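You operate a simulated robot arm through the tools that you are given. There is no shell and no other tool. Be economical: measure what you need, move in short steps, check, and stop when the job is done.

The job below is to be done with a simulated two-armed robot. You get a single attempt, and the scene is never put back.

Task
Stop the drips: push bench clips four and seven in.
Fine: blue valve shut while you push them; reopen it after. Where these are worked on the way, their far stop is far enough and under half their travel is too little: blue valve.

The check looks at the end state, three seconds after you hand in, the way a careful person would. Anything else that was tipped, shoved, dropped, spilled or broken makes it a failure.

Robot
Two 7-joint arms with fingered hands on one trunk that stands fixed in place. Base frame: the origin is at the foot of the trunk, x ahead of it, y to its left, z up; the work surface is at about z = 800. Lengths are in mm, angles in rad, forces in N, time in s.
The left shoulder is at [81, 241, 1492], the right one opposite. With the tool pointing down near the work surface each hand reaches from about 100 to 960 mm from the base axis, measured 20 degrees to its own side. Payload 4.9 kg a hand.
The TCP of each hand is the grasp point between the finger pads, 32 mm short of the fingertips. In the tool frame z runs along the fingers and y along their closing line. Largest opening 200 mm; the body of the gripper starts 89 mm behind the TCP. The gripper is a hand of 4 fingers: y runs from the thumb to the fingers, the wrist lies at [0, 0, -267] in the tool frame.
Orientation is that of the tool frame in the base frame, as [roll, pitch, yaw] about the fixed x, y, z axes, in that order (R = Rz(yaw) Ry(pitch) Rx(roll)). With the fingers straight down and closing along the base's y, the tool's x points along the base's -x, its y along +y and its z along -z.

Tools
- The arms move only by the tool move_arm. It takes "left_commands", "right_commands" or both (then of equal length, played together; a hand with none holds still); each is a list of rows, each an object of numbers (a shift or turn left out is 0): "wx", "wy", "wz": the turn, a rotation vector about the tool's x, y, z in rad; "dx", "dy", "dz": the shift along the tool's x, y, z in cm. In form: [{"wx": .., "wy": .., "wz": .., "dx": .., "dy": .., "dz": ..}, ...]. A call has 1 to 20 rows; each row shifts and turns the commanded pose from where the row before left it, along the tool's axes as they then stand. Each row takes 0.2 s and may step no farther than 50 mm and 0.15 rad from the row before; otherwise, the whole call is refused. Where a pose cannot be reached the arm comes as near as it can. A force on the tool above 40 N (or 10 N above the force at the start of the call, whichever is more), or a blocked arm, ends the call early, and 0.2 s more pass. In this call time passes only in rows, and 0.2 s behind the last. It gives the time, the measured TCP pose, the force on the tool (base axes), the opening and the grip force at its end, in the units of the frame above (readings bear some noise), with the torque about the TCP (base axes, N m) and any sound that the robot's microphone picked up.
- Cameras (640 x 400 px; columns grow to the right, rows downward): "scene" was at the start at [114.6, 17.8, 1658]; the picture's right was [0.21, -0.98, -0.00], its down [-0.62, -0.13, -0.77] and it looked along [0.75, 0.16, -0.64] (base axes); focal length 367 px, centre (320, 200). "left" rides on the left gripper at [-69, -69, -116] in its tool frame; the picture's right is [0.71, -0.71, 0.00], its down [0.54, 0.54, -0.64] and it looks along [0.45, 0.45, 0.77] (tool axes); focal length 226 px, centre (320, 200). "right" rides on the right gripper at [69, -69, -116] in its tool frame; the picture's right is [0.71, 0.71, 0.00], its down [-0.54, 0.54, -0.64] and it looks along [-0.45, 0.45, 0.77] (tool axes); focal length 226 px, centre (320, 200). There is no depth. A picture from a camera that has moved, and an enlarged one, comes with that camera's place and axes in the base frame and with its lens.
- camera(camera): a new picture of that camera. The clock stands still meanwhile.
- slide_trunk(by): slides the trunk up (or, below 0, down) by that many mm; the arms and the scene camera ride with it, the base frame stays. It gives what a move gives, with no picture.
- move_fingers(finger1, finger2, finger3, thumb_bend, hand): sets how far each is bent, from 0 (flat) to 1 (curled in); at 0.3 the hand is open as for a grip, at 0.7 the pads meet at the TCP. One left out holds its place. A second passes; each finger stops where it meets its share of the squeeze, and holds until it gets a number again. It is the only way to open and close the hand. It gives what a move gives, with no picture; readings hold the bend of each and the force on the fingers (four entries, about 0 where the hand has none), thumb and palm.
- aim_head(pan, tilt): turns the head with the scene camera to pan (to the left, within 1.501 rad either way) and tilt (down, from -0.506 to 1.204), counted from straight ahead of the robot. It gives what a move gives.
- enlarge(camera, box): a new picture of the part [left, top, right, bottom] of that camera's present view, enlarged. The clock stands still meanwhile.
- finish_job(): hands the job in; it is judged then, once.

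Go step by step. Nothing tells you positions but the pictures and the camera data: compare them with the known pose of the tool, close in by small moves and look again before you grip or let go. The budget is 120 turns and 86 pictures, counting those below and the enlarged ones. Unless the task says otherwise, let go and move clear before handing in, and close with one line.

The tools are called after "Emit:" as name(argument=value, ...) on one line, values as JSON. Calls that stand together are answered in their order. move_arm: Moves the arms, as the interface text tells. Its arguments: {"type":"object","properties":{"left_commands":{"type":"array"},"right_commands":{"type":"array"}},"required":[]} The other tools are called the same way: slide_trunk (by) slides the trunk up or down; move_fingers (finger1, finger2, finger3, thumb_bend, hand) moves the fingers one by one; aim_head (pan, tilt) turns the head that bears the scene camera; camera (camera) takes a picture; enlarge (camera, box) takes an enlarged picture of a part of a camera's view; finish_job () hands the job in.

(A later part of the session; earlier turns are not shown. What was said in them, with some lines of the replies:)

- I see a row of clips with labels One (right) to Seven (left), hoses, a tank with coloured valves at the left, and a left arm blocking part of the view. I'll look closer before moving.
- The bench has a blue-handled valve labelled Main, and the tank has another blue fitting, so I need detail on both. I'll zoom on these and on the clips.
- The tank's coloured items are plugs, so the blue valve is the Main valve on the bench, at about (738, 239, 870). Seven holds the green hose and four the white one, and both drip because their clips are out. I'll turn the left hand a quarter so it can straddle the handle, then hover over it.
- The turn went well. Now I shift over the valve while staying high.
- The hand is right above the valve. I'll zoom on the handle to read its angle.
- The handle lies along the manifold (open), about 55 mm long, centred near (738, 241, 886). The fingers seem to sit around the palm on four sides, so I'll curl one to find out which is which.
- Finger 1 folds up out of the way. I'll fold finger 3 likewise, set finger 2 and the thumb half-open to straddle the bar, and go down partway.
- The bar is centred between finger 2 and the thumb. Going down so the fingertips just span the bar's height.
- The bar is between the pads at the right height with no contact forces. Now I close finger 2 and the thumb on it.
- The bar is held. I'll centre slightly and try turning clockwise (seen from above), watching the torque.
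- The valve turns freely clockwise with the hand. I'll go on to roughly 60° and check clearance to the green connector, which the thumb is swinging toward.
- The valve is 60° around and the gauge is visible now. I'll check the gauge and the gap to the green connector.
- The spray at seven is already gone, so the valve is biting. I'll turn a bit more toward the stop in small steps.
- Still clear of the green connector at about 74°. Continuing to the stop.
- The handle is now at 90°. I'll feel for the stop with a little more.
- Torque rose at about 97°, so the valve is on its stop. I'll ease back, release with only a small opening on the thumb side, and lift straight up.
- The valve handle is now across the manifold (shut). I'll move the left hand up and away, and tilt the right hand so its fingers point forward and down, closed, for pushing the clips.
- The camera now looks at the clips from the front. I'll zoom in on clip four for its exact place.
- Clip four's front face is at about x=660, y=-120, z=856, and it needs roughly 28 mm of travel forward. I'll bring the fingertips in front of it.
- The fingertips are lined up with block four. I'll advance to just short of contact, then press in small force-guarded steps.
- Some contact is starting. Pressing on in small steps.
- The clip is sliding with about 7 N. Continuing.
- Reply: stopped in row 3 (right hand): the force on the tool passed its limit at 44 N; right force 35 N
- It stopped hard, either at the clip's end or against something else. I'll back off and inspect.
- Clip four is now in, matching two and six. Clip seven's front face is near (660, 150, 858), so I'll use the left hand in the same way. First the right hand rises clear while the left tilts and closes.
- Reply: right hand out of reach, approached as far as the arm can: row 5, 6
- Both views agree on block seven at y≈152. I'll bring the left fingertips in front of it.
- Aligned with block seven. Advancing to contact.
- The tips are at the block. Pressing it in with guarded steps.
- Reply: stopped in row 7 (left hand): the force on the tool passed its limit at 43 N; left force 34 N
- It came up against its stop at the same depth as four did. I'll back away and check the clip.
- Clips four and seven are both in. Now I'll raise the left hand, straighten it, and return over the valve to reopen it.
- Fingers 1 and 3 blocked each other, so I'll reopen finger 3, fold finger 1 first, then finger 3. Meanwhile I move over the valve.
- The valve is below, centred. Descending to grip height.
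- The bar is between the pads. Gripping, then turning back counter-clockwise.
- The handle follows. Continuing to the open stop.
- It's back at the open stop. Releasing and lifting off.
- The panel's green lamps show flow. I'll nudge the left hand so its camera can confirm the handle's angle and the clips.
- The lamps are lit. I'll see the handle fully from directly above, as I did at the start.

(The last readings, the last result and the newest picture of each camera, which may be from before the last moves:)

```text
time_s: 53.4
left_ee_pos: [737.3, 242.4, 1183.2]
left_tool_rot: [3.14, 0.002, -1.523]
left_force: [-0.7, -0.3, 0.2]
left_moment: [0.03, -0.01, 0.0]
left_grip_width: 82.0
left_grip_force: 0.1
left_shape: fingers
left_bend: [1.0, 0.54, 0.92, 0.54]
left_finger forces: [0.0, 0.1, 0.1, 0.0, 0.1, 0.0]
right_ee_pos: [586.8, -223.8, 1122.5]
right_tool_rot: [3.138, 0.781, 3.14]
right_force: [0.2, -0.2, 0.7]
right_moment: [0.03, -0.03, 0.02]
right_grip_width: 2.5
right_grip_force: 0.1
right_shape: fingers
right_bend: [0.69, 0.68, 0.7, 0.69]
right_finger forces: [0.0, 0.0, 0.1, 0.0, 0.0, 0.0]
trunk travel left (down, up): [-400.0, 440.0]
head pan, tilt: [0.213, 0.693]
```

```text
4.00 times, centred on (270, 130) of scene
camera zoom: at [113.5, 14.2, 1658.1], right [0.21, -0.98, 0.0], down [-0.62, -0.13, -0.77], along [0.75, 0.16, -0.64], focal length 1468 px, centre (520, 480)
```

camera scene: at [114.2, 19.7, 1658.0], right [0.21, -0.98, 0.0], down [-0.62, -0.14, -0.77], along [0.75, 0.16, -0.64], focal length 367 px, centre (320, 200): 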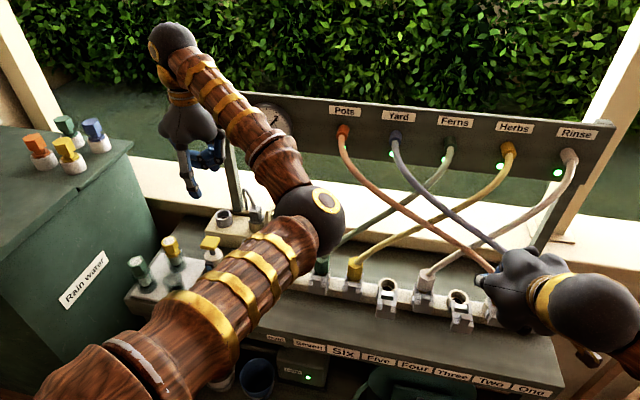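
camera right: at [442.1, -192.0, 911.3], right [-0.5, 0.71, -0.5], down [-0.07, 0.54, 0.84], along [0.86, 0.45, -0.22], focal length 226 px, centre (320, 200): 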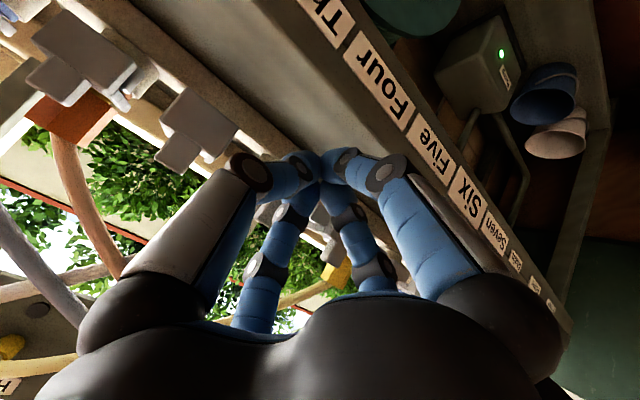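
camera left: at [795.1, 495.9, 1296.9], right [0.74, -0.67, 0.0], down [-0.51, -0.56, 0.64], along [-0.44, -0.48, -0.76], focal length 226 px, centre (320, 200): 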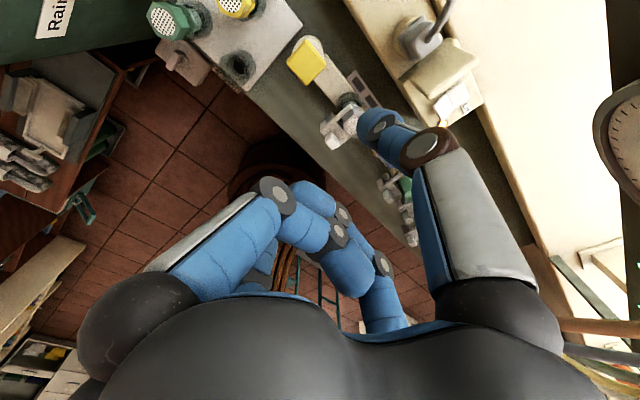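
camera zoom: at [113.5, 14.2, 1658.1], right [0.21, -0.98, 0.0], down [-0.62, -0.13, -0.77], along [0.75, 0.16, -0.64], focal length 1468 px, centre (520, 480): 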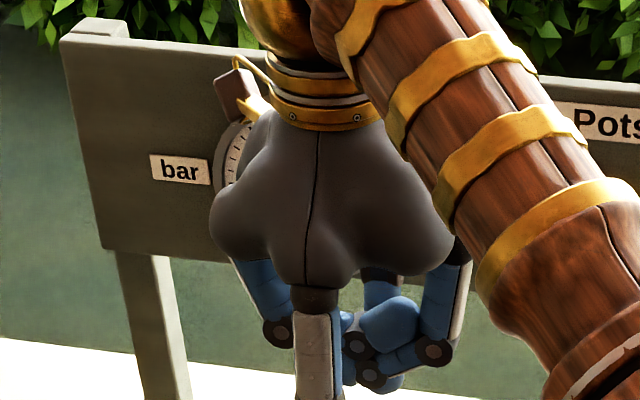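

The handle is back along the manifold, and seven is in and dry. One last look at clip four, then the left hand moves off.

Emit:
move_arm(left_commands=[{"dx": -4.5}, {"dx": -4.5}, {"dx": -4.5}, {"dx": -4.5}])

Emit:
enlarge(camera="scene", box=[310, 230, 510, 350])

```text
time_s: 54.4
left_ee_pos: [729.7, 429.2, 1181.5]
left_tool_rot: [3.139, -0.003, -1.524]
left_force: [0.0, 1.1, 0.0]
left_moment: [-0.04, 0.04, -0.01]
left_grip_width: 82.1
left_grip_force: 0.1
left_shape: fingers
left_bend: [1.0, 0.54, 0.92, 0.54]
left_finger forces: [0.1, 0.0, 0.0, 0.0, 0.1, 0.0]
right_ee_pos: [588.4, -219.1, 1122.0]
right_tool_rot: [-3.138, 0.78, -3.139]
right_force: [0.1, 0.4, -0.5]
right_moment: [-0.03, 0.01, -0.07]
right_grip_width: 2.5
right_grip_force: 0.1
right_shape: fingers
right_bend: [0.69, 0.68, 0.7, 0.69]
right_finger forces: [0.0, 0.0, 0.0, 0.0, 0.0, 0.1]
trunk travel left (down, up): [-400.0, 440.0]
head pan, tilt: [0.213, 0.693]
```

```text
3.20 times, centred on (410, 290) of scene
camera zoom: at [114.9, 21.2, 1658.0], right [0.21, -0.98, 0.0], down [-0.62, -0.14, -0.77], along [0.75, 0.16, -0.64], focal length 1174 px, centre (32, -88)
```

zoom: 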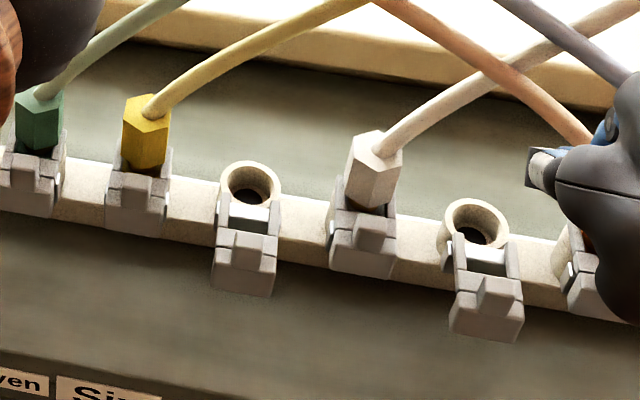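

Clips four and seven are in and dry, the blue valve is open again, and both hands are clear. Handing in.

Emit:
finish_job()

```text
The job is handed in.
```

I pushed bench clips four and seven fully in, with the blue Main valve shut while I did it. The valve is open again, turned back to its stop, and neither clip was dripping in the last pictures.
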